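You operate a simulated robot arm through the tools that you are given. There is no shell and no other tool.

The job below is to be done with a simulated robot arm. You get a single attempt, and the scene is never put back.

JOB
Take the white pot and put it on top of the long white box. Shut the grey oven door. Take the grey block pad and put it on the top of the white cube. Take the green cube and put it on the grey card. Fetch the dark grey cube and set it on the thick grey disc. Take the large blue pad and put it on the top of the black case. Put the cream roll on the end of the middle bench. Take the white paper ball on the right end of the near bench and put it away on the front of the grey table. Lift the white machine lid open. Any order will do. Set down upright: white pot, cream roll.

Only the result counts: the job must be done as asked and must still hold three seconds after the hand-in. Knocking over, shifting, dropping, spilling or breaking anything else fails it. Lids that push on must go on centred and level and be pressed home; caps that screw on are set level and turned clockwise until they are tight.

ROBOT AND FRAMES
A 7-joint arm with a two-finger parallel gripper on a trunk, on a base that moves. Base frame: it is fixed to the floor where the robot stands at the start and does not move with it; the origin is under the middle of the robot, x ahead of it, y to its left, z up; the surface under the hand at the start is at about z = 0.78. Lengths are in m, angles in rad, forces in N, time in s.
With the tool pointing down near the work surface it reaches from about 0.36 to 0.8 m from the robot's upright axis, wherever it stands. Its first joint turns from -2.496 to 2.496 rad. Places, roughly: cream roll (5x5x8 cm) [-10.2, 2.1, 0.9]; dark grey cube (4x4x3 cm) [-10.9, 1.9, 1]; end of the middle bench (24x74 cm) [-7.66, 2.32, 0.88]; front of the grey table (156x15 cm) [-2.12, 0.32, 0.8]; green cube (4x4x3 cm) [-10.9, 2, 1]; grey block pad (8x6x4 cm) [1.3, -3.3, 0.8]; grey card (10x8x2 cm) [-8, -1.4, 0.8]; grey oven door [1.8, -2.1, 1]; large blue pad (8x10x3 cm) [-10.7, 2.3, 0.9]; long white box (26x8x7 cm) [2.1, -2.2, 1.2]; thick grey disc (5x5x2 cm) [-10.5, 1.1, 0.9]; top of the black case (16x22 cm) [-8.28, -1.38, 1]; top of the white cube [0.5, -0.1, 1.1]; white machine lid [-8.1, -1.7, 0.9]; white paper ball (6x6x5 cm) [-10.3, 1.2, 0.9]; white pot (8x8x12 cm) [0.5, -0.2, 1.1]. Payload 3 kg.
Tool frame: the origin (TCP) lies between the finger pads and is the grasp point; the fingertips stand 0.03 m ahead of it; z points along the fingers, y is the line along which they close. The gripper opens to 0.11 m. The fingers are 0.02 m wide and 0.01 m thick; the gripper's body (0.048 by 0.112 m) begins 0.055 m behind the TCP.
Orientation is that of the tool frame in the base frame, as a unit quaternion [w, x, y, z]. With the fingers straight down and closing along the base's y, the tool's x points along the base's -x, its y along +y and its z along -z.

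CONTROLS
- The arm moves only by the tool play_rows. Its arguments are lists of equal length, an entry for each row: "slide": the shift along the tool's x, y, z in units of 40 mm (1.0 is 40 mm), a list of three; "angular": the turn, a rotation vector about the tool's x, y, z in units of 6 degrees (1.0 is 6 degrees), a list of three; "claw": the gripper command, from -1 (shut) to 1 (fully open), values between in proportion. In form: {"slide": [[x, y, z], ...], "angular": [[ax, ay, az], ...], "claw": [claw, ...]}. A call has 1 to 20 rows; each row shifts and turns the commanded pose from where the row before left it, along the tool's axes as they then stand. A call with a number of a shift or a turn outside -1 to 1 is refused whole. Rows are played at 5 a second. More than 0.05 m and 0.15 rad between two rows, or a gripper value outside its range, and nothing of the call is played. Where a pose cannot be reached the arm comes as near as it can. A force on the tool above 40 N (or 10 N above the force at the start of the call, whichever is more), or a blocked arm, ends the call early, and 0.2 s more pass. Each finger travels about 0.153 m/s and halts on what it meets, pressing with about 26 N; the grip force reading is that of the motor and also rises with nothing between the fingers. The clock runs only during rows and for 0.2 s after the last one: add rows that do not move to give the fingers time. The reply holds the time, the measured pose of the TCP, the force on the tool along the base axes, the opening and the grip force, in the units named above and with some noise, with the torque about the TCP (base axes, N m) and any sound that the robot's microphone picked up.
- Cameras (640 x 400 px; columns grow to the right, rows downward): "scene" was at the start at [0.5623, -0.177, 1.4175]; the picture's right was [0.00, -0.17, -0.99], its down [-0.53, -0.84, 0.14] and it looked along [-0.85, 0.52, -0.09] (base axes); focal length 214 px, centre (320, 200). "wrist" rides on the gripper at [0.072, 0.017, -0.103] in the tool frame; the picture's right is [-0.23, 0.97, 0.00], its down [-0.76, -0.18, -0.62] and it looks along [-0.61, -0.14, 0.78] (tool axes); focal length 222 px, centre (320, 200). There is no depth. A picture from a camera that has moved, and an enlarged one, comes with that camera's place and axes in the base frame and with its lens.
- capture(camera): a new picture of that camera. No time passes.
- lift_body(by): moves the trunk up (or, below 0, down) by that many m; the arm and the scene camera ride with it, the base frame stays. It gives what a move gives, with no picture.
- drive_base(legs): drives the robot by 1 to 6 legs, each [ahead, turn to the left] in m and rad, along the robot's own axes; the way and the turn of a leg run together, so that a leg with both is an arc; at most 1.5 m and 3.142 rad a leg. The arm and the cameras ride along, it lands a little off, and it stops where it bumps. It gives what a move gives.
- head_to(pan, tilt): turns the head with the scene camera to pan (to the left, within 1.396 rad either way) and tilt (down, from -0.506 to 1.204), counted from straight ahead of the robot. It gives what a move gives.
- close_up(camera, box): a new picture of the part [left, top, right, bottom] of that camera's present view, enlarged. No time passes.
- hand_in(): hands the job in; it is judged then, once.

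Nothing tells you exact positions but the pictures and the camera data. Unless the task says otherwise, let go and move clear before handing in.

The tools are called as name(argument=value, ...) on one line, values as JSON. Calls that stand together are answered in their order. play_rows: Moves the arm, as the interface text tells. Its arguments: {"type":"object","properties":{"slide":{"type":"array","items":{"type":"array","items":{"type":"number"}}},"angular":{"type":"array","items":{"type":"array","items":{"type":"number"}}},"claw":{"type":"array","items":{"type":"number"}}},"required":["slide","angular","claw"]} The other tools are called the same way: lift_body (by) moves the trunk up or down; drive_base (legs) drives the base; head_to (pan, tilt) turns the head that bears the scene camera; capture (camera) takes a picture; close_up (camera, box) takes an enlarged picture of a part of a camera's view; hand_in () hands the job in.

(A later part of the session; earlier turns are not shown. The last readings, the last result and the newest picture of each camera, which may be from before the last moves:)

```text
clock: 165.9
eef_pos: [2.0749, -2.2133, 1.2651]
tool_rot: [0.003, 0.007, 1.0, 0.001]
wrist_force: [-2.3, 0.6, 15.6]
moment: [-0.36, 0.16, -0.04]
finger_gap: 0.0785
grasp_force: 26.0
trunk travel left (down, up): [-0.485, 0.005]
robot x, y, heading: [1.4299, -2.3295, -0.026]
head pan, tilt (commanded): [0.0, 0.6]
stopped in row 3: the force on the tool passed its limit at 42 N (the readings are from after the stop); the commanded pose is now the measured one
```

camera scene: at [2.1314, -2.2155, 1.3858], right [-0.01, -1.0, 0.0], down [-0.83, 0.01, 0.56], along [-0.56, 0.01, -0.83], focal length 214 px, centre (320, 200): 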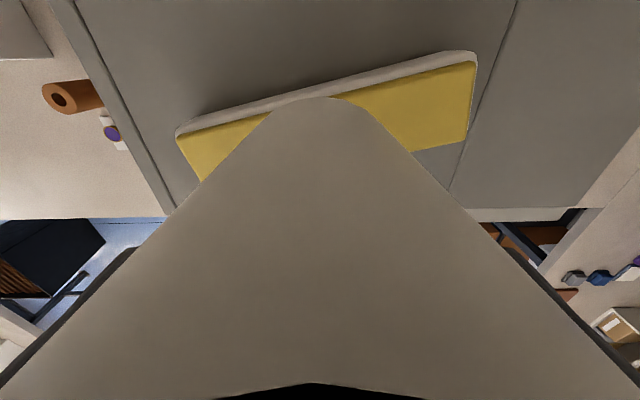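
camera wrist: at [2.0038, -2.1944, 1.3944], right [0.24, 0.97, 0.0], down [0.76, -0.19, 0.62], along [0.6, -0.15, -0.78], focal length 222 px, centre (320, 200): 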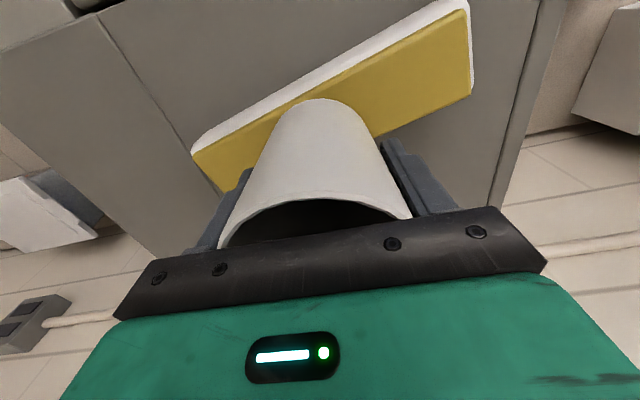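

Contact came at a TCP height of about 1.266, so the pot stands on the box. I'll release it and rise.

play_rows(slide=[[0, 0, 0], [0, 0, 0], [0, 0, 0], [0, 0, 0], [0, 0, -0.5], [0, 0, -1], [0, 0, -0.8]], angular=[[0, 0, 0], [0, 0, 0], [0, 0, 0], [0, 0, 0], [0, 0, 0], [0, 0, 0], [0, 0, 0]], claw=[0, 0.5, 1, 1, 1, 1, 1])

capture(camera="wrist")

capture(camera="scene")

```text
clock: 167.5
eef_pos: [2.0759, -2.2118, 1.3564]
tool_rot: [0.003, 0.007, 1.0, 0.001]
wrist_force: [0.1, 0.4, -0.2]
moment: [0.02, 0.03, -0.02]
finger_gap: 0.11
grasp_force: 0.1
trunk travel left (down, up): [-0.485, 0.005]
robot x, y, heading: [1.4281, -2.3321, -0.023]
head pan, tilt (commanded): [0.0, 0.6]
```

```text
taken
camera wrist: at [2.0035, -2.1941, 1.459], right [0.24, 0.97, 0.0], down [0.76, -0.19, 0.63], along [0.61, -0.15, -0.78], focal length 222 px, centre (320, 200)
```

wrist: 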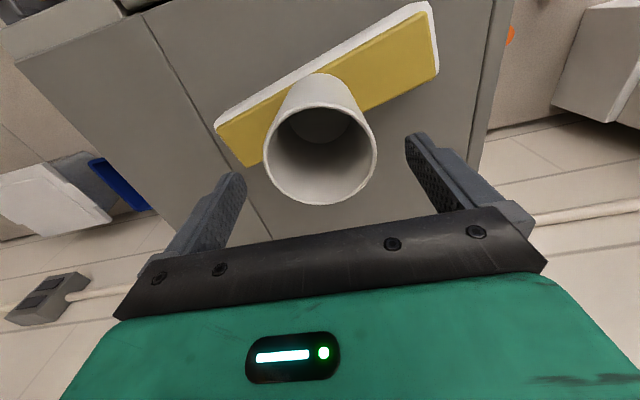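

```text
taken
camera scene: at [2.1303, -2.2146, 1.3984], right [-0.01, -1.0, 0.0], down [-0.83, 0.01, 0.56], along [-0.56, 0.01, -0.83], focal length 214 px, centre (320, 200)
```

scene: 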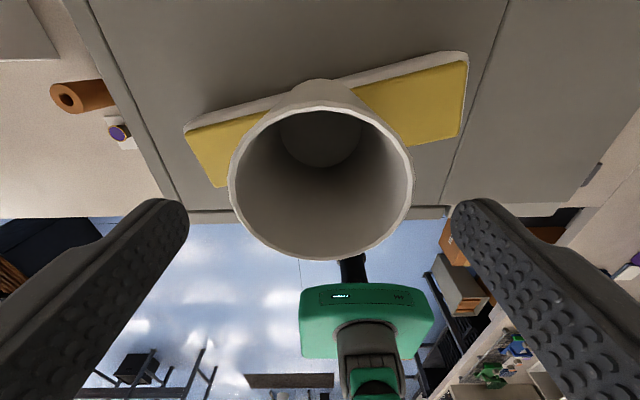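

The pot stands centred on the box. I'll pull the hand back and up, back the robot out, and look from a distance.

play_rows(slide=[[0.5, 0, -0.1], [1, 0, 0], [1, 0, 0], [1, 0, 0], [1, 0, 0], [0, 0, -1], [0, 0, -1]], angular=[[0, 0, 0], [0, 0, 0], [0, 0, 0], [0, 0, 0], [0, 0, 0], [0, 0, 0], [0, 0, 0]], claw=[1, 1, 1, 1, 1, 1, 1])

drive_base(legs=[[-0.4, 0]])

head_to(pan=0, tilt=-0.5)

capture(camera="scene")

```text
clock: 169.1
eef_pos: [1.8956, -2.2098, 1.4405]
tool_rot: [0.004, 0.007, 1.0, 0.001]
wrist_force: [0.2, 0.5, -0.2]
moment: [-0.01, 0.0, 0.02]
finger_gap: 0.11
grasp_force: 0.0
trunk travel left (down, up): [-0.485, 0.005]
robot x, y, heading: [1.4331, -2.3284, -0.027]
head pan, tilt (commanded): [0.0, 0.6]
```

```text
clock: 171.6
eef_pos: [1.4936, -2.2003, 1.4394]
tool_rot: [0.004, 0.007, 1.0, 0.001]
wrist_force: [-0.5, 0.0, 0.1]
moment: [0.0, 0.03, 0.03]
finger_gap: 0.11
grasp_force: 0.0
trunk travel left (down, up): [-0.485, 0.005]
robot x, y, heading: [1.0301, -2.3223, -0.021]
head pan, tilt (commanded): [0.0, 0.6]
```

```text
clock: 172.9
eef_pos: [1.4942, -2.1995, 1.4401]
tool_rot: [0.003, 0.007, 1.0, 0.001]
wrist_force: [-0.7, 0.9, 0.3]
moment: [-0.01, 0.02, 0.03]
finger_gap: 0.11
grasp_force: 0.0
trunk travel left (down, up): [-0.485, 0.005]
robot x, y, heading: [1.03, -2.3224, -0.015]
head pan, tilt (commanded): [0.0, -0.499]
```

```text
taken
camera scene: at [1.6433, -2.2028, 1.5041], right [-0.01, -1.0, 0.0], down [-0.88, 0.01, -0.48], along [0.48, 0.0, -0.88], focal length 214 px, centre (320, 200)
```

scene: 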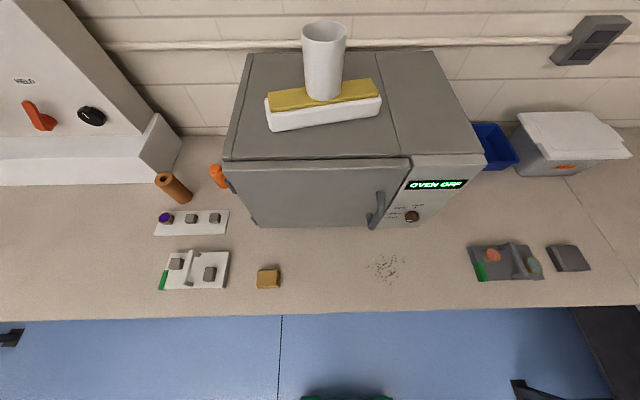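

The pot stands upright on the box and the oven door is shut. Next is the grey block pad on the side bench, so I'll turn right to face it.

lift_body(by=-0.085)

drive_base(legs=[[0, -1.553]])

capture(camera="scene")

capture(camera="wrist")

```text
clock: 174.1
eef_pos: [1.4946, -2.1992, 1.3549]
tool_rot: [0.003, 0.006, 1.0, 0.001]
wrist_force: [-0.1, 0.0, -0.1]
moment: [-0.02, -0.01, -0.02]
finger_gap: 0.1099
grasp_force: 0.0
trunk travel left (down, up): [-0.4, 0.09]
robot x, y, heading: [1.0324, -2.323, -0.022]
head pan, tilt (commanded): [0.0, -0.499]
```

```text
clock: 178.4
eef_pos: [1.1653, -2.7825, 1.3553]
tool_rot: [0.002, 0.702, 0.712, -0.001]
wrist_force: [-0.3, 0.3, -0.2]
moment: [-0.01, 0.02, 0.01]
finger_gap: 0.1097
grasp_force: 0.0
trunk travel left (down, up): [-0.4, 0.09]
robot x, y, heading: [1.0888, -2.3221, -1.557]
head pan, tilt (commanded): [0.0, -0.499]
```

```text
taken
camera scene: at [1.1663, -2.9343, 1.419], right [-1.0, -0.01, 0.0], down [-0.01, 0.88, -0.48], along [0.01, -0.48, -0.88], focal length 214 px, centre (320, 200)
```

scene: 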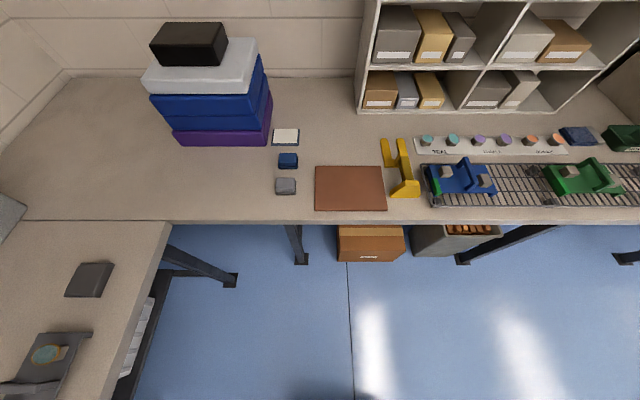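

```text
taken
camera wrist: at [1.1807, -2.7094, 1.4578], right [0.98, -0.21, 0.0], down [-0.17, -0.76, 0.63], along [-0.13, -0.61, -0.78], focal length 222 px, centre (320, 200)
```

wrist: 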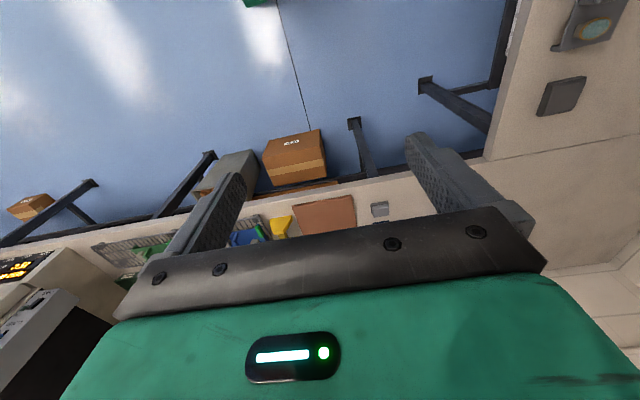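

close_up(camera="scene", box=[240, 110, 400, 210])

```text
4.00 times, centred on (320, 160) of scene
camera zoom: at [1.1663, -2.9343, 1.419], right [-1.0, -0.01, 0.0], down [-0.01, 0.88, -0.48], along [0.01, -0.48, -0.88], focal length 858 px, centre (320, 360)
```

zoom: 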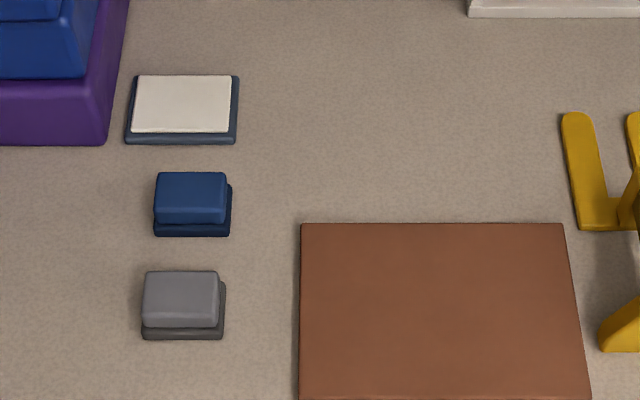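

The grey block pad is at about (1.294, -3.337), with blue and white pads behind it. I'll drive ahead and bring the hand above it.

drive_base(legs=[[0.43, 0]])

play_rows(slide=[[-0.9, 0, 0], [-0.9, 0.8, 0], [-0.9, 0.8, 0], [-0.4, 0.8, 0], [0, 0.7, 0], [0, 0, 1], [0, 0, 1], [0, 0, 1], [0, 0, 1], [0, 0, 1], [0, 0, 1], [0, 0, 1], [0, 0, 1]], angular=[[0, 0, 0], [0, 0, 0], [0, 0, 0], [0, 0, 0], [0, 0, 0], [0, 0, 0], [0, 0, 0], [0, 0, 0], [0, 0, 0], [0, 0, 0], [0, 0, 0], [0, 0, 0], [0, 0, 0]], claw=[1, 1, 1, 1, 1, 1, 1, 1, 1, 1, 1, 1, 1])

head_to(pan=0, tilt=0.5)

capture(camera="scene")

capture(camera="wrist")

```text
clock: 181.0
eef_pos: [1.1749, -3.2111, 1.3553]
tool_rot: [0.002, 0.7, 0.714, -0.001]
wrist_force: [-0.4, 0.8, -0.9]
moment: [-0.01, 0.03, -0.03]
finger_gap: 0.1101
grasp_force: 0.1
trunk travel left (down, up): [-0.4, 0.09]
robot x, y, heading: [1.0936, -2.7516, -1.548]
head pan, tilt (commanded): [0.0, -0.499]
```

```text
clock: 183.8
eef_pos: [1.2716, -3.3284, 1.0303]
tool_rot: [0.002, 0.7, 0.714, -0.001]
wrist_force: [-0.2, -0.2, 0.3]
moment: [-0.01, -0.04, 0.03]
finger_gap: 0.1099
grasp_force: 0.0
out of reach, approached as far as the arm can: row 4, 5
trunk travel left (down, up): [-0.4, 0.09]
robot x, y, heading: [1.0915, -2.7492, -1.555]
head pan, tilt (commanded): [0.0, -0.499]
```

```text
clock: 185.1
eef_pos: [1.2723, -3.3289, 1.0307]
tool_rot: [0.003, 0.7, 0.714, -0.001]
wrist_force: [-0.4, -0.6, 0.2]
moment: [-0.06, -0.04, -0.01]
finger_gap: 0.11
grasp_force: 0.1
trunk travel left (down, up): [-0.4, 0.09]
robot x, y, heading: [1.0914, -2.7523, -1.556]
head pan, tilt (commanded): [0.0, 0.499]
```

```text
taken
camera scene: at [1.2726, -3.394, 1.0699], right [-1.0, -0.02, 0.0], down [-0.02, 0.88, 0.47], along [-0.01, 0.47, -0.88], focal length 214 px, centre (320, 200)
```

scene: 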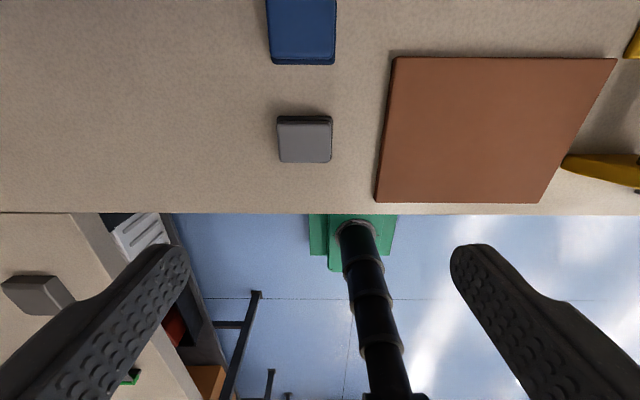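

```text
taken
camera wrist: at [1.2874, -3.255, 1.1331], right [0.98, -0.21, 0.0], down [-0.16, -0.76, 0.63], along [-0.13, -0.61, -0.78], focal length 222 px, centre (320, 200)
```

wrist: 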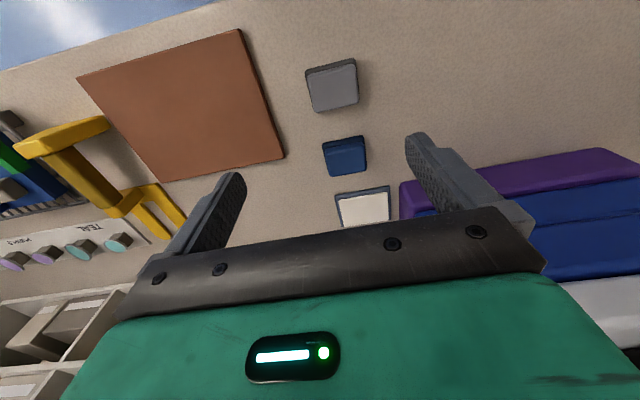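

play_rows(slide=[[-0.08, 0.45, 0.6], [0, 0, 1], [0, 0, 1], [0, 0, 1], [0, 0, 1], [0, 0, 0.6], [0, 0, 0.4], [0, 0, 0.2], [0, 0, 0]], angular=[[0, 0, 0], [0, 0, 0], [0, 0, 0], [0, 0, 0], [0, 0, 0], [0, 0, 0], [0, 0, 0], [0, 0, 0], [0, 0, 0]], claw=[1, 1, 1, 1, 1, 1, 1, 1, 1])

capture(camera="wrist")

head_to(pan=0, tilt=0.9)

capture(camera="scene")

```text
clock: 186.8
eef_pos: [1.2909, -3.3335, 0.8095]
tool_rot: [0.005, 0.701, 0.713, -0.003]
wrist_force: [-4.3, 18.2, 32.4]
moment: [0.87, 2.04, -1.1]
finger_gap: 0.1098
grasp_force: 0.0
trunk travel left (down, up): [-0.4, 0.09]
robot x, y, heading: [1.0926, -2.7511, -1.555]
head pan, tilt (commanded): [0.0, 0.499]
stopped in row 8: the force on the tool passed its limit at 57 N (the readings are from after the stop); the commanded pose is now the measured one
```

```text
taken
camera wrist: at [1.3058, -3.259, 0.9124], right [0.98, -0.21, 0.01], down [-0.17, -0.76, 0.63], along [-0.13, -0.62, -0.77], focal length 222 px, centre (320, 200)
```

wrist: 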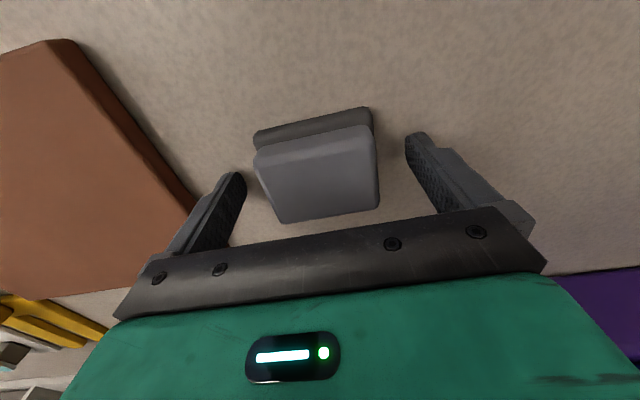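

```text
clock: 187.6
eef_pos: [1.2899, -3.3346, 0.8099]
tool_rot: [0.006, 0.701, 0.713, -0.004]
wrist_force: [-5.1, 23.2, 45.5]
moment: [1.08, 2.88, -1.4]
finger_gap: 0.11
grasp_force: 0.1
trunk travel left (down, up): [-0.4, 0.09]
robot x, y, heading: [1.091, -2.7548, -1.549]
head pan, tilt (commanded): [0.0, 0.901]
```

```text
taken
camera scene: at [1.2903, -3.3642, 0.8652], right [-1.0, -0.02, 0.0], down [-0.01, 0.63, 0.77], along [-0.01, 0.77, -0.63], focal length 214 px, centre (320, 200)
```

scene: 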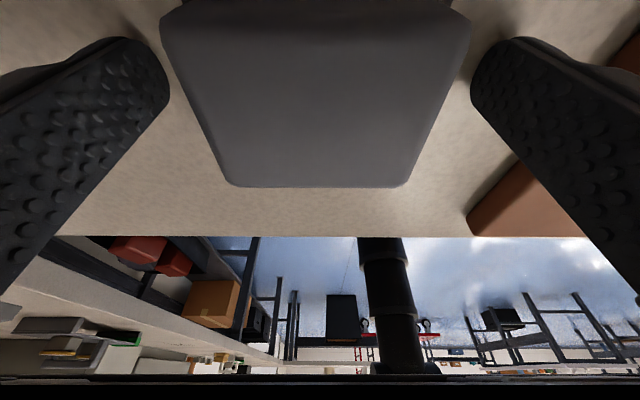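

The fingertips met the bench at TCP height 0.8095, so the bench surface is at z = 0.78. I'll lift 4 mm and close on the pad.

play_rows(slide=[[0, 0, -0.12], [0, 0, 0], [0, 0, 0], [0, 0, 0], [0, 0, 0], [0, 0, 0]], angular=[[0, 0, 0], [0, 0, 0], [0, 0, 0], [0, 0, 0], [0, 0, 0], [0, 0, 0]], claw=[1, 0.5, 0, -1, -1, -1])

capture(camera="wrist")

```text
clock: 189.0
eef_pos: [1.2912, -3.3363, 0.8127]
tool_rot: [0.006, 0.701, 0.713, -0.003]
wrist_force: [-0.3, 0.6, 0.2]
moment: [0.0, -0.02, 0.02]
finger_gap: 0.069
grasp_force: 26.3
trunk travel left (down, up): [-0.4, 0.09]
robot x, y, heading: [1.0906, -2.7512, -1.553]
head pan, tilt (commanded): [0.0, 0.901]
```

```text
taken
camera wrist: at [1.3062, -3.2614, 0.9146], right [0.98, -0.21, 0.01], down [-0.17, -0.76, 0.63], along [-0.13, -0.62, -0.78], focal length 222 px, centre (320, 200)
```

wrist: 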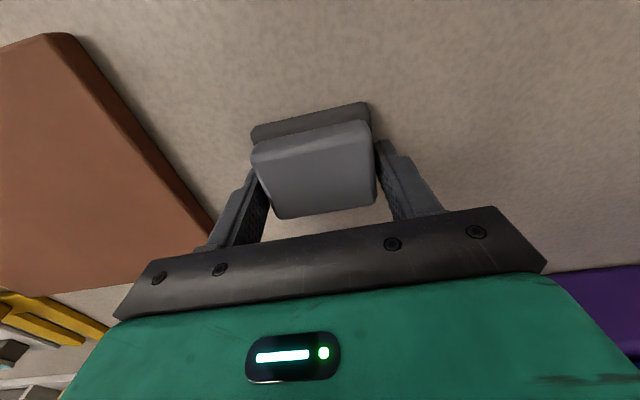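

play_rows(slide=[[0, 0, -0.5], [0, 0, -1], [0, 0, -1], [0, 0, 0]], angular=[[0, 0, 0], [0, 0, 0], [0, 0, 0], [0, 0, 0]], claw=[-1, -1, -1, -1])

capture(camera="wrist")

capture(camera="scene")

```text
clock: 190.0
eef_pos: [1.2915, -3.3348, 0.9123]
tool_rot: [0.006, 0.7, 0.714, -0.003]
wrist_force: [0.6, 0.4, -0.3]
moment: [-0.01, -0.03, -0.01]
finger_gap: 0.0689
grasp_force: 26.1
trunk travel left (down, up): [-0.4, 0.09]
robot x, y, heading: [1.0913, -2.7469, -1.552]
head pan, tilt (commanded): [0.0, 0.901]
```

```text
taken
camera wrist: at [1.3069, -3.2596, 1.0149], right [0.98, -0.21, 0.01], down [-0.17, -0.76, 0.63], along [-0.13, -0.62, -0.78], focal length 222 px, centre (320, 200)
```

wrist: 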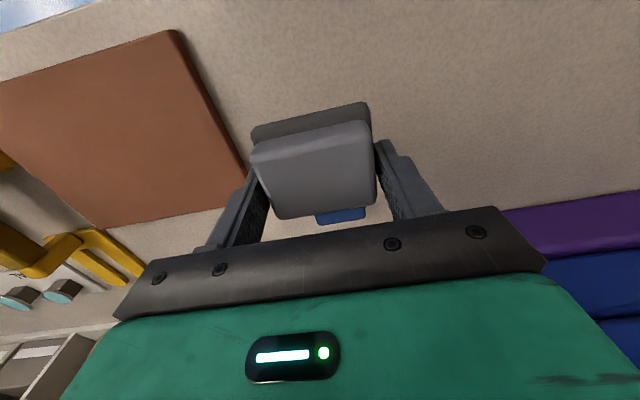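

```text
taken
camera scene: at [1.2915, -3.3649, 0.9676], right [-1.0, -0.02, 0.0], down [-0.01, 0.63, 0.78], along [-0.01, 0.78, -0.63], focal length 214 px, centre (320, 200)
```

scene: 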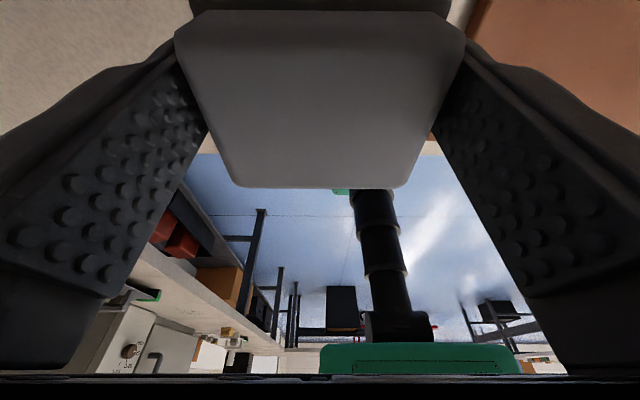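

Both parts of the pad lifted together. I'll raise it and carry it to the white cube, going back around the open floor.

play_rows(slide=[[0.3, 0, -0.9], [0.3, 0, -0.9], [0.3, 0, -0.9], [0.3, 0, -0.9], [0, 0, -1], [0, 0, -1], [0, 0, -1], [0, 0, -1], [0, 0, -1], [0, 0, -1]], angular=[[0, 0, 0], [0, 0, 0], [0, 0, 0], [0, 0, 0], [0, 0, 0], [0, 0, 0], [0, 0, 0], [0, 0, 0], [0, 0, 0], [0, 0, 0]], claw=[-1, -1, -1, -1, -1, -1, -1, -1, -1, -1])

drive_base(legs=[[-0.5, 0], [0, -2.515], [1.4, 0], [1.414, 0]])

```text
clock: 192.2
eef_pos: [1.2887, -3.2822, 1.2954]
tool_rot: [0.005, 0.7, 0.714, -0.003]
wrist_force: [0.6, -0.2, 0.7]
moment: [0.0, -0.05, 0.06]
finger_gap: 0.069
grasp_force: 25.7
trunk travel left (down, up): [-0.4, 0.09]
robot x, y, heading: [1.0942, -2.7524, -1.553]
head pan, tilt (commanded): [0.0, 0.901]
```

```text
clock: 199.7
eef_pos: [0.5211, -2.1902, 1.2962]
tool_rot: [0.001, 0.976, -0.218, -0.005]
wrist_force: [0.8, 1.1, 0.0]
moment: [-0.08, 0.08, 0.01]
finger_gap: 0.0692
grasp_force: 26.2
trunk travel left (down, up): [-0.4, 0.09]
robot x, y, heading: [1.0525, -2.3247, 2.683]
head pan, tilt (commanded): [0.0, 0.901]
stopped in leg 2: the robot was blocked; the commanded pose is now the measured one
```

The turn was blocked at heading 2.68. I'll look around to see why.

head_to(pan=0, tilt=0.3)

capture(camera="scene")

capture(camera="wrist")

head_to(pan=0.6, tilt=0.7)

capture(camera="scene")

head_to(pan=-0.6, tilt=0.7)

capture(camera="scene")

```text
clock: 200.7
eef_pos: [0.5198, -2.1913, 1.296]
tool_rot: [0.0, 0.976, -0.218, -0.005]
wrist_force: [-0.5, 1.0, -0.4]
moment: [-0.03, 0.01, 0.0]
finger_gap: 0.0694
grasp_force: 26.7
trunk travel left (down, up): [-0.4, 0.09]
robot x, y, heading: [1.0537, -2.3247, 2.681]
head pan, tilt (commanded): [0.0, 0.3]
```

```text
taken
camera scene: at [0.4456, -2.1576, 1.3341], right [0.43, 0.91, 0.0], down [0.87, -0.41, 0.29], along [0.26, -0.12, -0.96], focal length 214 px, centre (320, 200)
```

scene: 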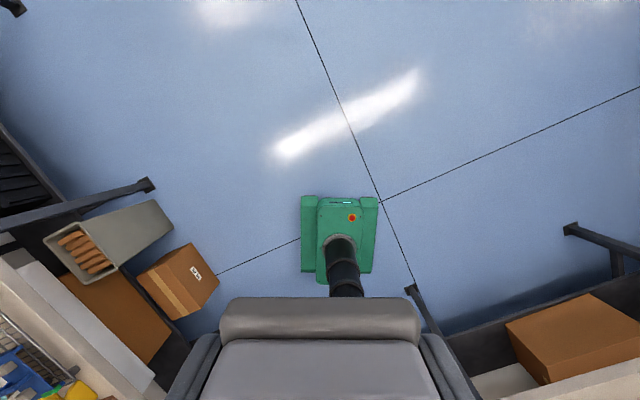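

```text
taken
camera wrist: at [0.5797, -2.2368, 1.3987], right [-0.62, -0.78, 0.01], down [-0.61, 0.48, 0.63], along [-0.5, 0.39, -0.78], focal length 222 px, centre (320, 200)
```

wrist: 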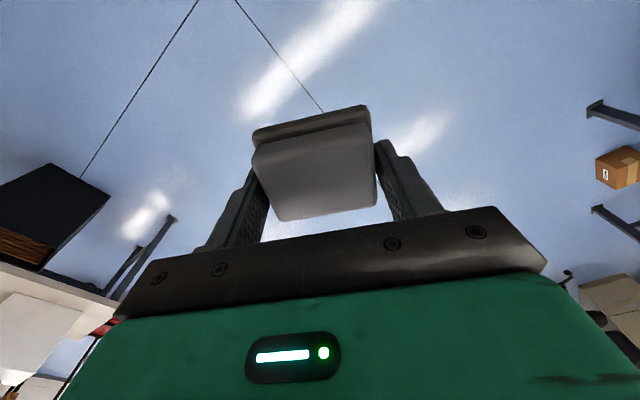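

```text
clock: 201.7
eef_pos: [0.5189, -2.1925, 1.2963]
tool_rot: [0.0, 0.976, -0.218, -0.005]
wrist_force: [-0.3, 0.4, -0.6]
moment: [0.0, -0.03, 0.02]
finger_gap: 0.0689
grasp_force: 26.4
trunk travel left (down, up): [-0.4, 0.09]
robot x, y, heading: [1.0532, -2.3249, 2.681]
head pan, tilt (commanded): [0.6, 0.7]
```

```text
taken
camera scene: at [0.458, -2.2164, 1.357], right [0.34, 0.75, -0.57], down [0.85, 0.0, 0.52], along [0.39, -0.66, -0.64], focal length 214 px, centre (320, 200)
```

scene: 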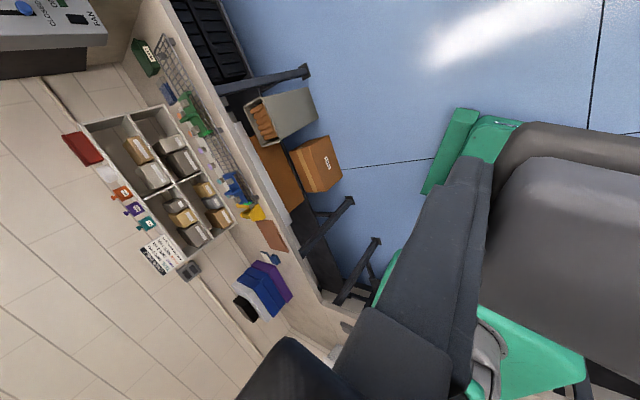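

```text
clock: 203.1
eef_pos: [0.5193, -2.1916, 1.2971]
tool_rot: [0.0, 0.976, -0.218, -0.005]
wrist_force: [-0.1, -0.3, -0.8]
moment: [0.03, -0.02, 0.01]
finger_gap: 0.0687
grasp_force: 26.2
trunk travel left (down, up): [-0.4, 0.09]
robot x, y, heading: [1.0498, -2.3227, 2.676]
head pan, tilt (commanded): [-0.6, 0.7]
```

```text
taken
camera scene: at [0.4988, -2.1296, 1.3568], right [0.36, 0.75, 0.56], down [0.54, -0.66, 0.52], along [0.76, 0.12, -0.64], focal length 214 px, centre (320, 200)
```

scene: 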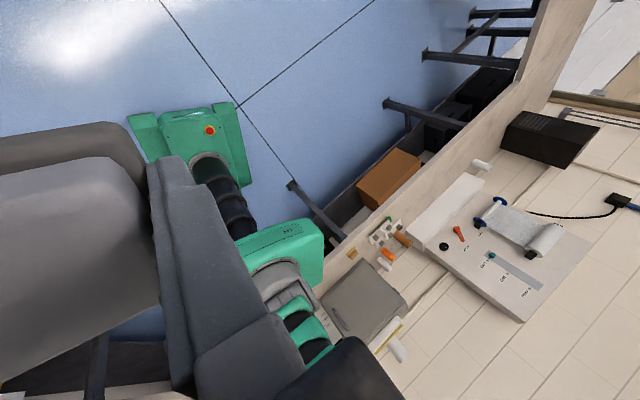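

Nothing visible is touching the base. I'll retry the remaining turn.

drive_base(legs=[[0.2, 0], [0, -0.46]])

```text
clock: 206.1
eef_pos: [0.4559, -1.8775, 1.296]
tool_rot: [-0.001, 0.901, -0.435, -0.006]
wrist_force: [-0.6, -0.1, -1.5]
moment: [-0.01, 0.0, 0.03]
finger_gap: 0.069
grasp_force: 26.5
trunk travel left (down, up): [-0.4, 0.09]
robot x, y, heading: [0.8546, -2.2462, 2.218]
head pan, tilt (commanded): [-0.6, 0.7]
```

The turn now worked. I'll continue to a spot in front of the white cube's table.

drive_base(legs=[[0, -0.073], [1.35, 0], [1.32, 0], [0, -1.0], [0, -1.145]])

head_to(pan=0, tilt=-0.4)

capture(camera="scene")

```text
clock: 224.8
eef_pos: [-0.0216, 0.1442, 1.2984]
tool_rot: [0.005, -0.039, 0.999, 0.001]
wrist_force: [0.6, -1.6, -0.2]
moment: [0.09, 0.01, -0.07]
finger_gap: 0.069
grasp_force: 26.0
trunk travel left (down, up): [-0.4, 0.09]
robot x, y, heading: [-0.5583, 0.1009, 0.022]
head pan, tilt (commanded): [-0.6, 0.7]
stopped in leg 5: the robot was blocked; the commanded pose is now the measured one
```

```text
clock: 226.1
eef_pos: [-0.0216, 0.1456, 1.2978]
tool_rot: [0.005, -0.039, 0.999, 0.001]
wrist_force: [-0.3, -0.4, -0.8]
moment: [0.0, 0.01, 0.01]
finger_gap: 0.0691
grasp_force: 26.4
trunk travel left (down, up): [-0.4, 0.09]
robot x, y, heading: [-0.5607, 0.099, 0.024]
head pan, tilt (commanded): [0.0, -0.4]
```

```text
taken
camera scene: at [0.1212, 0.1554, 1.3564], right [0.08, -1.0, 0.0], down [-0.91, -0.07, -0.4], along [0.4, 0.03, -0.92], focal length 214 px, centre (320, 200)
```

scene: 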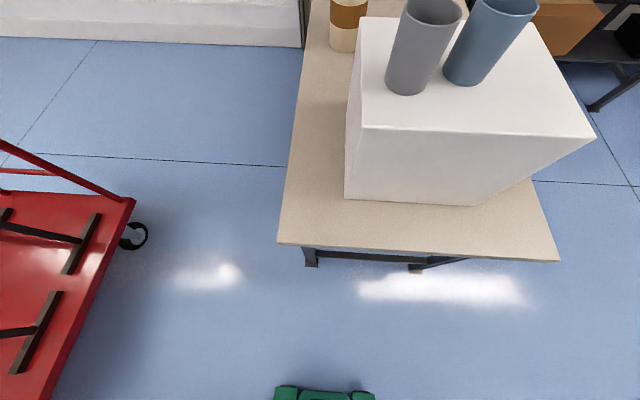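

The pad is still firmly held, and the white cube ahead carries the grey and blue pots on its left. The right side of its top is free around (0.48, -0.20). I'll swing the hand over to the right and then drive in.

play_rows(slide=[[0.07, -0.95, 0], [0.07, -0.95, 0], [0.07, -0.95, 0], [0.07, -0.95, 0], [0.07, -0.95, 0], [0.07, -0.95, 0], [0.07, -0.95, 0], [0.07, -0.95, 0], [0.07, -0.95, 0]], angular=[[0, 0, 0], [0, 0, 0], [0, 0, 0], [0, 0, 0], [0, 0, 0], [0, 0, 0], [0, 0, 0], [0, 0, 0], [0, 0, 0.74]], claw=[-1, -1, -1, -1, -1, -1, -1, -1, -1])

drive_base(legs=[[0.48, 0]])

capture(camera="scene")

capture(camera="wrist")

```text
clock: 228.1
eef_pos: [-0.0187, -0.1966, 1.2961]
tool_rot: [0.005, -0.001, 1.0, 0.002]
wrist_force: [0.0, -0.4, -0.7]
moment: [-0.01, 0.0, -0.02]
finger_gap: 0.0691
grasp_force: 26.2
trunk travel left (down, up): [-0.4, 0.09]
robot x, y, heading: [-0.5587, 0.1002, 0.024]
head pan, tilt (commanded): [0.0, -0.4]
```

```text
clock: 230.9
eef_pos: [0.4636, -0.1844, 1.297]
tool_rot: [0.006, -0.001, 1.0, 0.001]
wrist_force: [-0.4, 0.1, -0.3]
moment: [0.03, 0.01, -0.04]
finger_gap: 0.0691
grasp_force: 25.5
trunk travel left (down, up): [-0.4, 0.09]
robot x, y, heading: [-0.0794, 0.1085, 0.025]
head pan, tilt (commanded): [0.0, -0.4]
```

```text
taken
camera scene: at [0.6048, -0.1867, 1.3552], right [0.0, -1.0, 0.0], down [-0.92, 0.0, -0.4], along [0.4, 0.01, -0.92], focal length 214 px, centre (320, 200)
```

scene: 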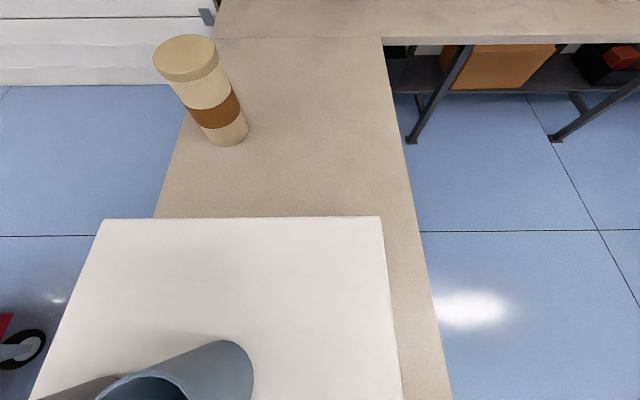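

```text
taken
camera wrist: at [0.3893, -0.1685, 1.3991], right [0.22, 0.97, 0.01], down [0.76, -0.18, 0.63], along [0.62, -0.14, -0.78], focal length 222 px, centre (320, 200)
```

wrist: 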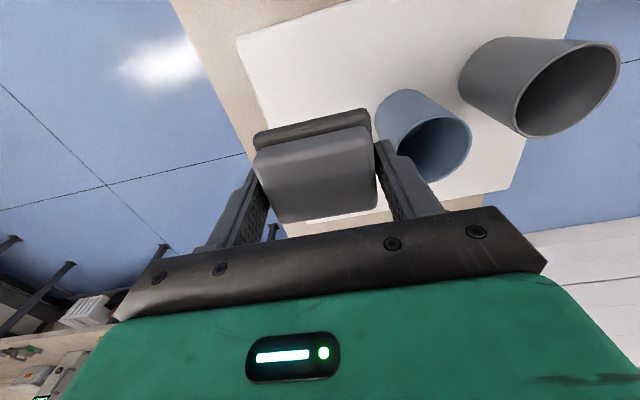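

play_rows(slide=[[-0.67, -0.4, 0], [0, 0, 0.8], [0, 0, 0.8], [0, 0, 0.8], [0, 0, 0.8], [0, 0, 0.5], [0, 0, 0]], angular=[[0, 0.11, 0], [0, 0, 0], [0, 0, 0], [0, 0, 0], [0, 0, 0], [0, 0, 0], [0, 0, 0]], claw=[-1, -1, -1, -1, -1, -1, -1])

capture(camera="wrist")

head_to(pan=0, tilt=0.4)

capture(camera="scene")

```text
clock: 232.6
eef_pos: [0.49, -0.2009, 1.148]
tool_rot: [-0.001, -0.001, 1.0, 0.002]
wrist_force: [0.1, -0.2, -0.2]
moment: [0.0, -0.02, 0.01]
finger_gap: 0.0691
grasp_force: 26.4
trunk travel left (down, up): [-0.4, 0.09]
robot x, y, heading: [-0.0769, 0.1087, 0.024]
head pan, tilt (commanded): [0.0, -0.4]
```

```text
taken
camera wrist: at [0.4172, -0.1841, 1.2528], right [0.23, 0.97, 0.0], down [0.76, -0.18, 0.62], along [0.61, -0.14, -0.78], focal length 222 px, centre (320, 200)
```

wrist: 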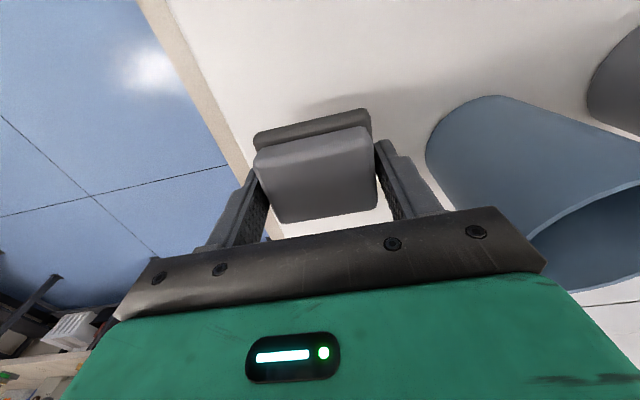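

```text
clock: 233.7
eef_pos: [0.4895, -0.2021, 1.1494]
tool_rot: [0.0, 0.0, 1.0, 0.002]
wrist_force: [-0.3, -0.5, -1.2]
moment: [-0.03, -0.01, 0.02]
finger_gap: 0.069
grasp_force: 26.4
trunk travel left (down, up): [-0.4, 0.09]
robot x, y, heading: [-0.0771, 0.1106, 0.021]
head pan, tilt (commanded): [0.0, 0.4]
```

```text
taken
camera scene: at [0.5622, -0.2022, 1.1872], right [0.0, -1.0, 0.0], down [-0.92, 0.0, 0.39], along [-0.39, 0.0, -0.92], focal length 214 px, centre (320, 200)
```

scene: 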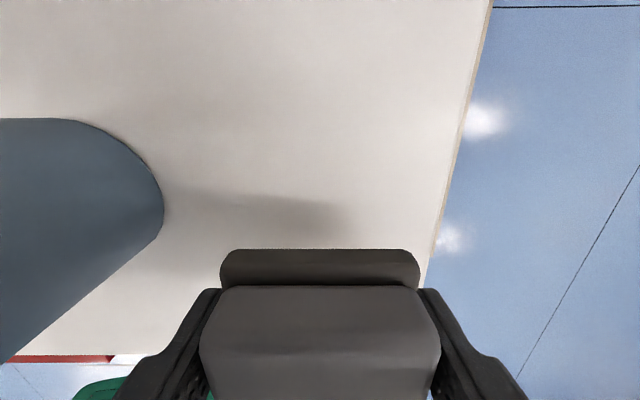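

play_rows(slide=[[0, 0.2, 0.2], [0, 0, 0.2], [0, 0, 0.1], [0, 0, 0]], angular=[[0, 0, 0], [0, 0, 0], [0, 0, 0], [0, 0, 0]], claw=[-1, -1, -1, -1])

play_rows(slide=[[0, 0, 0.05], [0, 0, 0.05], [0, 0, 0.05], [0, 0, 0]], angular=[[0, 0, 0], [0, 0, 0], [0, 0, 0], [0, 0, 0]], claw=[-1, -1, -1, -1])

play_rows(slide=[[0, 0, 0.05], [0, 0, 0.05], [0, 0, 0.05], [0, 0, 0]], angular=[[0, 0, 0], [0, 0, 0], [0, 0, 0], [0, 0, 0]], claw=[-1, -1, -1, -1])

```text
clock: 234.7
eef_pos: [0.4894, -0.1924, 1.1298]
tool_rot: [0.0, -0.001, 1.0, 0.002]
wrist_force: [-0.6, 0.1, -0.3]
moment: [-0.02, 0.03, -0.02]
finger_gap: 0.0691
grasp_force: 26.3
trunk travel left (down, up): [-0.4, 0.09]
robot x, y, heading: [-0.0785, 0.1131, 0.021]
head pan, tilt (commanded): [0.0, 0.4]
```

```text
clock: 235.7
eef_pos: [0.4892, -0.1927, 1.1233]
tool_rot: [-0.001, -0.001, 1.0, 0.002]
wrist_force: [-0.2, 0.1, 0.3]
moment: [-0.02, -0.02, 0.02]
finger_gap: 0.069
grasp_force: 26.1
trunk travel left (down, up): [-0.4, 0.09]
robot x, y, heading: [-0.0752, 0.1121, 0.027]
head pan, tilt (commanded): [0.0, 0.4]
```

```text
clock: 236.7
eef_pos: [0.4886, -0.194, 1.1177]
tool_rot: [-0.001, -0.001, 1.0, 0.003]
wrist_force: [-0.1, -0.2, -0.4]
moment: [0.0, 0.0, -0.03]
finger_gap: 0.069
grasp_force: 26.1
trunk travel left (down, up): [-0.4, 0.09]
robot x, y, heading: [-0.081, 0.1087, 0.024]
head pan, tilt (commanded): [0.0, 0.4]
```

play_rows(slide=[[0, 0, 0.05], [0, 0, 0.05], [0, 0, 0]], angular=[[0, 0, 0], [0, 0, 0], [0, 0, 0]], claw=[-1, -1, -1])

play_rows(slide=[[0, 0, 0.05], [0, 0, 0.05], [0, 0, 0]], angular=[[0, 0, 0], [0, 0, 0], [0, 0, 0]], claw=[-1, -1, -1])

play_rows(slide=[[0, 0, 0.05], [0, 0, 0.05], [0, 0, 0]], angular=[[0, 0, 0], [0, 0, 0], [0, 0, 0]], claw=[-1, -1, -1])

```text
clock: 237.5
eef_pos: [0.4898, -0.1932, 1.1138]
tool_rot: [-0.001, 0.0, 1.0, 0.002]
wrist_force: [-0.4, 1.1, -0.2]
moment: [-0.01, 0.0, 0.01]
finger_gap: 0.0689
grasp_force: 25.7
trunk travel left (down, up): [-0.4, 0.09]
robot x, y, heading: [-0.0763, 0.1119, 0.021]
head pan, tilt (commanded): [0.0, 0.4]
```

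```text
clock: 238.3
eef_pos: [0.4907, -0.1928, 1.1124]
tool_rot: [0.002, -0.001, 1.0, 0.001]
wrist_force: [3.6, -0.3, 24.5]
moment: [-0.19, -0.65, 0.0]
finger_gap: 0.0686
grasp_force: 25.8
trunk travel left (down, up): [-0.4, 0.09]
robot x, y, heading: [-0.0809, 0.1093, 0.027]
head pan, tilt (commanded): [0.0, 0.4]
```

```text
clock: 238.8
eef_pos: [0.4888, -0.1937, 1.1095]
tool_rot: [0.004, -0.002, 1.0, 0.0]
wrist_force: [-4.4, 3.2, 11.3]
moment: [0.21, 0.28, 0.18]
finger_gap: 0.069
grasp_force: 26.2
trunk travel left (down, up): [-0.4, 0.09]
robot x, y, heading: [-0.0766, 0.1101, 0.021]
head pan, tilt (commanded): [0.0, 0.4]
stopped in row 2: the force on the tool passed its limit at 44 N (the readings are from after the stop); the commanded pose is now the measured one
```

The pad is resting on the cube. I'll open the fingers a little and rise.

play_rows(slide=[[0, 0, 0], [0, 0, 0], [0, 0, 0], [0, 0, -0.5], [0, 0, -1], [0, 0, -1], [0, 0, -1], [0, 0, -1]], angular=[[0, 0, 0], [0, 0, 0], [0, 0, 0], [0, 0, 0], [0, 0, 0], [0, 0, 0], [0, 0, 0], [0, 0, 0]], claw=[0.4, 0.55, 0.6, 0.6, 0.6, 0.6, 0.6, 0.6])

capture(camera="wrist")

head_to(pan=0, tilt=0.6)

capture(camera="scene")

```text
clock: 240.6
eef_pos: [0.4881, -0.1919, 1.2879]
tool_rot: [0.0, -0.002, 1.0, 0.002]
wrist_force: [0.5, 0.7, 0.7]
moment: [0.01, 0.01, 0.04]
finger_gap: 0.088
grasp_force: 0.1
trunk travel left (down, up): [-0.4, 0.09]
robot x, y, heading: [-0.0773, 0.1061, 0.026]
head pan, tilt (commanded): [0.0, 0.4]
```

```text
taken
camera wrist: at [0.4167, -0.1753, 1.391], right [0.22, 0.97, 0.0], down [0.76, -0.18, 0.62], along [0.61, -0.14, -0.78], focal length 222 px, centre (320, 200)
```

wrist: 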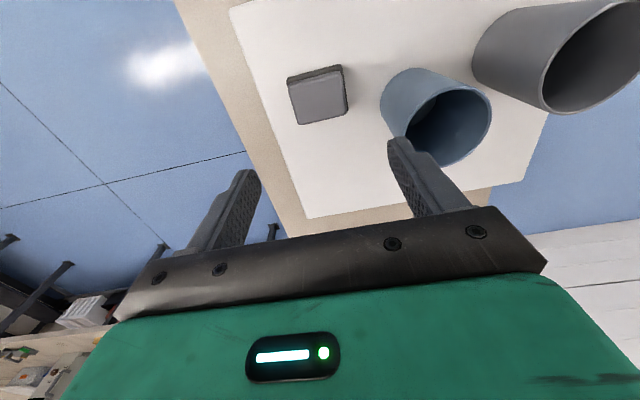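

```text
clock: 241.3
eef_pos: [0.4888, -0.1921, 1.2886]
tool_rot: [0.001, -0.002, 1.0, 0.001]
wrist_force: [0.6, -0.1, -1.1]
moment: [0.02, 0.01, 0.01]
finger_gap: 0.0881
grasp_force: 0.0
trunk travel left (down, up): [-0.4, 0.09]
robot x, y, heading: [-0.0762, 0.1055, 0.021]
head pan, tilt (commanded): [0.0, 0.6]
```

```text
taken
camera scene: at [0.5433, -0.1938, 1.3299], right [0.0, -1.0, 0.0], down [-0.83, 0.0, 0.56], along [-0.56, 0.0, -0.83], focal length 214 px, centre (320, 200)
```

scene: 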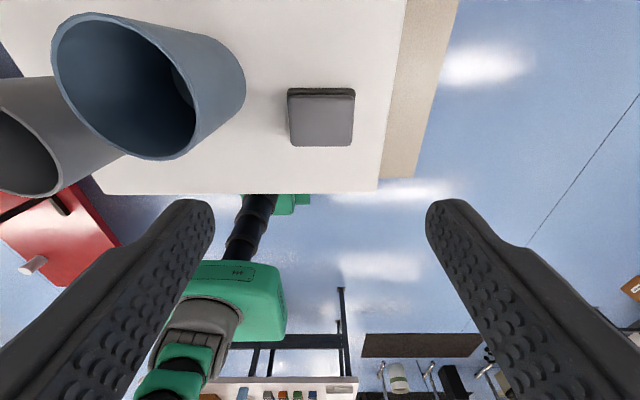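

The pad lies flat on the cube. All three jobs on this side are done, so I'll back off, turn round to face west and survey.

drive_base(legs=[[-0.5, 0], [0, -1.6], [0, -1.55]])

play_rows(slide=[[0, 0, 0], [0, 0, 0], [0, 0, 0], [0, 0, 0], [0, 0, 0], [0, 0, 0], [0, 0, 0], [0, 0, 0], [0, 0, 0], [0, 0, 0]], angular=[[0, -1, 0], [0, -1, 0], [0, -1, 0], [0, -1, 0], [0, -1, 0], [0, -1, 0], [0, -1, 0], [0, -1, 0], [0, -1, 0], [0, -1, 0]], claw=[0, 0, 0, 0, 0, 0, 0, 0, 0, 0])

head_to(pan=0, tilt=-0.3)

capture(camera="scene")

```text
clock: 247.2
eef_pos: [-0.6743, -0.5379, 1.2878]
tool_rot: [0.0, 0.58, 0.814, 0.0]
wrist_force: [-8.2, 1.5, -0.5]
moment: [-0.13, -0.64, -0.08]
finger_gap: 0.088
grasp_force: 0.1
trunk travel left (down, up): [-0.4, 0.09]
robot x, y, heading: [-0.5261, 0.1151, -1.25]
head pan, tilt (commanded): [0.0, 0.6]
stopped in leg 2: the robot was blocked; the commanded pose is now the measured one
```

```text
clock: 249.4
eef_pos: [-0.6686, -0.5375, 1.2877]
tool_rot: [0.41, 0.5, 0.705, -0.289]
wrist_force: [0.7, 0.3, 0.0]
moment: [0.0, 0.02, -0.04]
finger_gap: 0.055
grasp_force: 0.0
trunk travel left (down, up): [-0.4, 0.09]
robot x, y, heading: [-0.5239, 0.122, -1.255]
head pan, tilt (commanded): [0.0, 0.6]
```

```text
clock: 250.6
eef_pos: [-0.67, -0.5369, 1.2867]
tool_rot: [0.409, 0.5, 0.707, -0.288]
wrist_force: [0.4, 0.0, 0.5]
moment: [-0.02, -0.01, 0.02]
finger_gap: 0.055
grasp_force: 0.1
trunk travel left (down, up): [-0.4, 0.09]
robot x, y, heading: [-0.519, 0.1191, -1.25]
head pan, tilt (commanded): [0.0, -0.3]
```

```text
taken
camera scene: at [-0.663, -0.5606, 1.4303], right [-0.94, -0.33, 0.0], down [-0.07, 0.21, -0.98], along [0.32, -0.92, -0.22], focal length 214 px, centre (320, 200)
```

scene: 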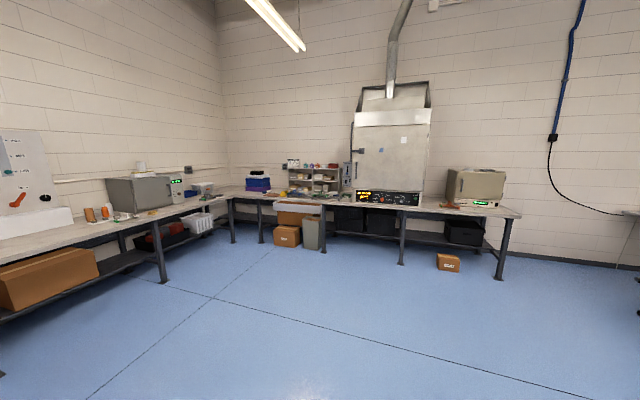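

The turn stopped early without anything near the robot, probably because the hand hangs far off to one side. I'll centre the hand in front of me and finish the turn.

play_rows(slide=[[0, 0.97, 0], [0, 0.97, 0], [0, 0.97, 0], [0, 0.97, 0], [0, 0.97, 0], [0, 0.97, 0], [0, 0.97, 0], [0, 0.97, 0], [0, 0.97, 0], [0, 0, -1], [0, 0, -1]], angular=[[0, 0, 0], [0, 0, 0], [0, 0, 0], [0, 0, 0], [0, 0, 0], [0, 0, 0], [0, 0, 0], [0, 0, 0], [0, 0, 0], [0, 0, 0], [0, 0, 0]], claw=[0, 0, 0, 0, 0, 0, 0, 0, 0, 0, 0])

drive_base(legs=[[0, -0.95], [0, -0.94]])

capture(camera="scene")

```text
clock: 253.0
eef_pos: [-0.3639, -0.3564, 1.3292]
tool_rot: [0.411, 0.5, 0.705, -0.289]
wrist_force: [0.7, 0.6, -0.4]
moment: [-0.03, -0.06, 0.01]
finger_gap: 0.0549
grasp_force: 0.1
trunk travel left (down, up): [-0.4, 0.09]
robot x, y, heading: [-0.5193, 0.1183, -1.251]
head pan, tilt (commanded): [0.0, -0.3]
```

```text
clock: 258.3
eef_pos: [-1.0284, 0.1025, 1.3293]
tool_rot: [0.013, 0.864, 0.019, -0.502]
wrist_force: [0.1, 1.1, 1.0]
moment: [-0.08, 0.02, 0.06]
finger_gap: 0.055
grasp_force: 0.0
trunk travel left (down, up): [-0.4, 0.09]
robot x, y, heading: [-0.527, 0.0785, -3.117]
head pan, tilt (commanded): [0.0, -0.3]
stopped in leg 2: the robot was blocked; the commanded pose is now the measured one
```

```text
taken
camera scene: at [-1.0513, 0.1007, 1.4727], right [-0.04, 1.0, 0.0], down [0.22, 0.01, -0.98], along [-0.98, -0.04, -0.22], focal length 214 px, centre (320, 200)
```

scene: 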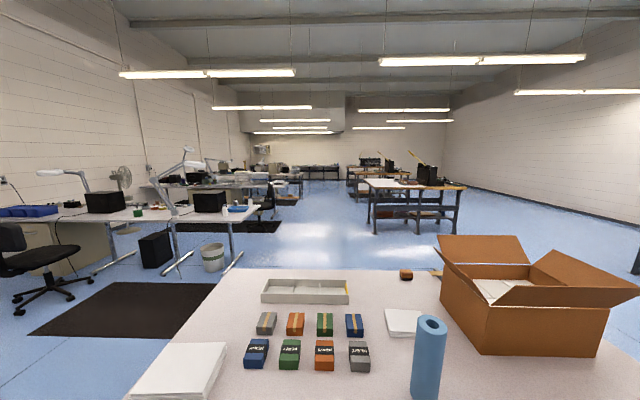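

Now I can see the room to the west: the grey table in front of me, a mat behind it on the left, and open floor down the middle. I'll look to the right and left to choose a route around the table.

head_to(pan=-1.1, tilt=-0.2)

capture(camera="scene")

head_to(pan=0, tilt=0.3)

capture(camera="scene")

head_to(pan=0.9, tilt=0)

capture(camera="scene")

```text
clock: 259.7
eef_pos: [-1.0275, 0.1008, 1.3281]
tool_rot: [0.012, 0.865, 0.019, -0.501]
wrist_force: [0.9, -0.1, -1.0]
moment: [-0.01, -0.02, 0.0]
finger_gap: 0.0552
grasp_force: 0.0
trunk travel left (down, up): [-0.4, 0.09]
robot x, y, heading: [-0.5267, 0.0783, -3.116]
head pan, tilt (commanded): [-1.1, -0.201]
```

```text
taken
camera scene: at [-1.0151, 0.175, 1.4853], right [0.75, 0.49, 0.44], down [0.4, 0.19, -0.9], along [-0.52, 0.85, -0.05], focal length 214 px, centre (320, 200)
```

scene: 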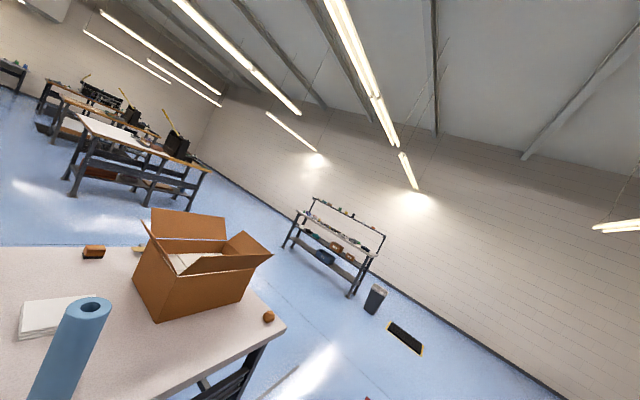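

```text
clock: 261.0
eef_pos: [-1.0298, 0.1006, 1.3277]
tool_rot: [0.013, 0.865, 0.019, -0.502]
wrist_force: [0.5, -0.5, 0.2]
moment: [0.0, -0.01, -0.02]
finger_gap: 0.0547
grasp_force: 0.0
trunk travel left (down, up): [-0.4, 0.09]
robot x, y, heading: [-0.5265, 0.0789, -3.115]
head pan, tilt (commanded): [0.0, 0.3]
```

```text
taken
camera scene: at [-1.0375, 0.0997, 1.4188], right [-0.04, 1.0, 0.0], down [0.73, 0.03, -0.68], along [-0.68, -0.03, -0.73], focal length 214 px, centre (320, 200)
```

scene: 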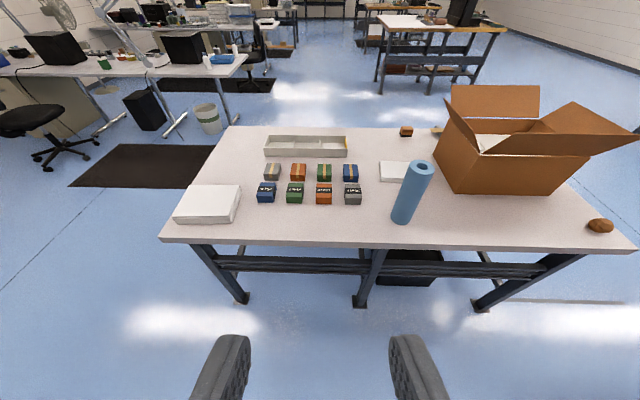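

```text
clock: 262.2
eef_pos: [-1.0286, 0.1012, 1.3299]
tool_rot: [0.013, 0.865, 0.019, -0.502]
wrist_force: [-0.3, 0.0, -0.7]
moment: [0.01, 0.0, 0.03]
finger_gap: 0.055
grasp_force: 0.1
trunk travel left (down, up): [-0.4, 0.09]
robot x, y, heading: [-0.5322, 0.0808, -3.114]
head pan, tilt (commanded): [0.901, 0.0]
```

```text
taken
camera scene: at [-1.0157, 0.0301, 1.4616], right [-0.71, 0.59, -0.39], down [0.5, 0.02, -0.87], along [-0.5, -0.81, -0.31], focal length 214 px, centre (320, 200)
```

scene: 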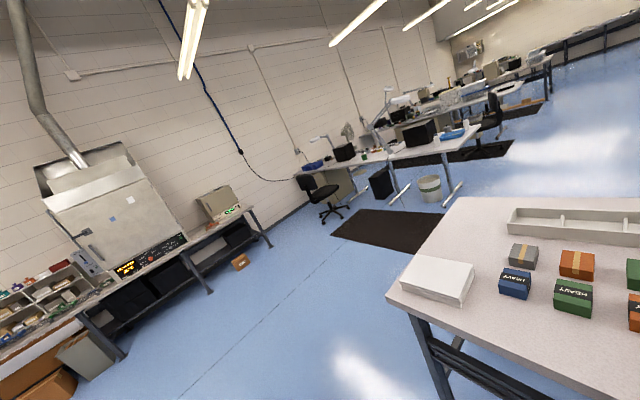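

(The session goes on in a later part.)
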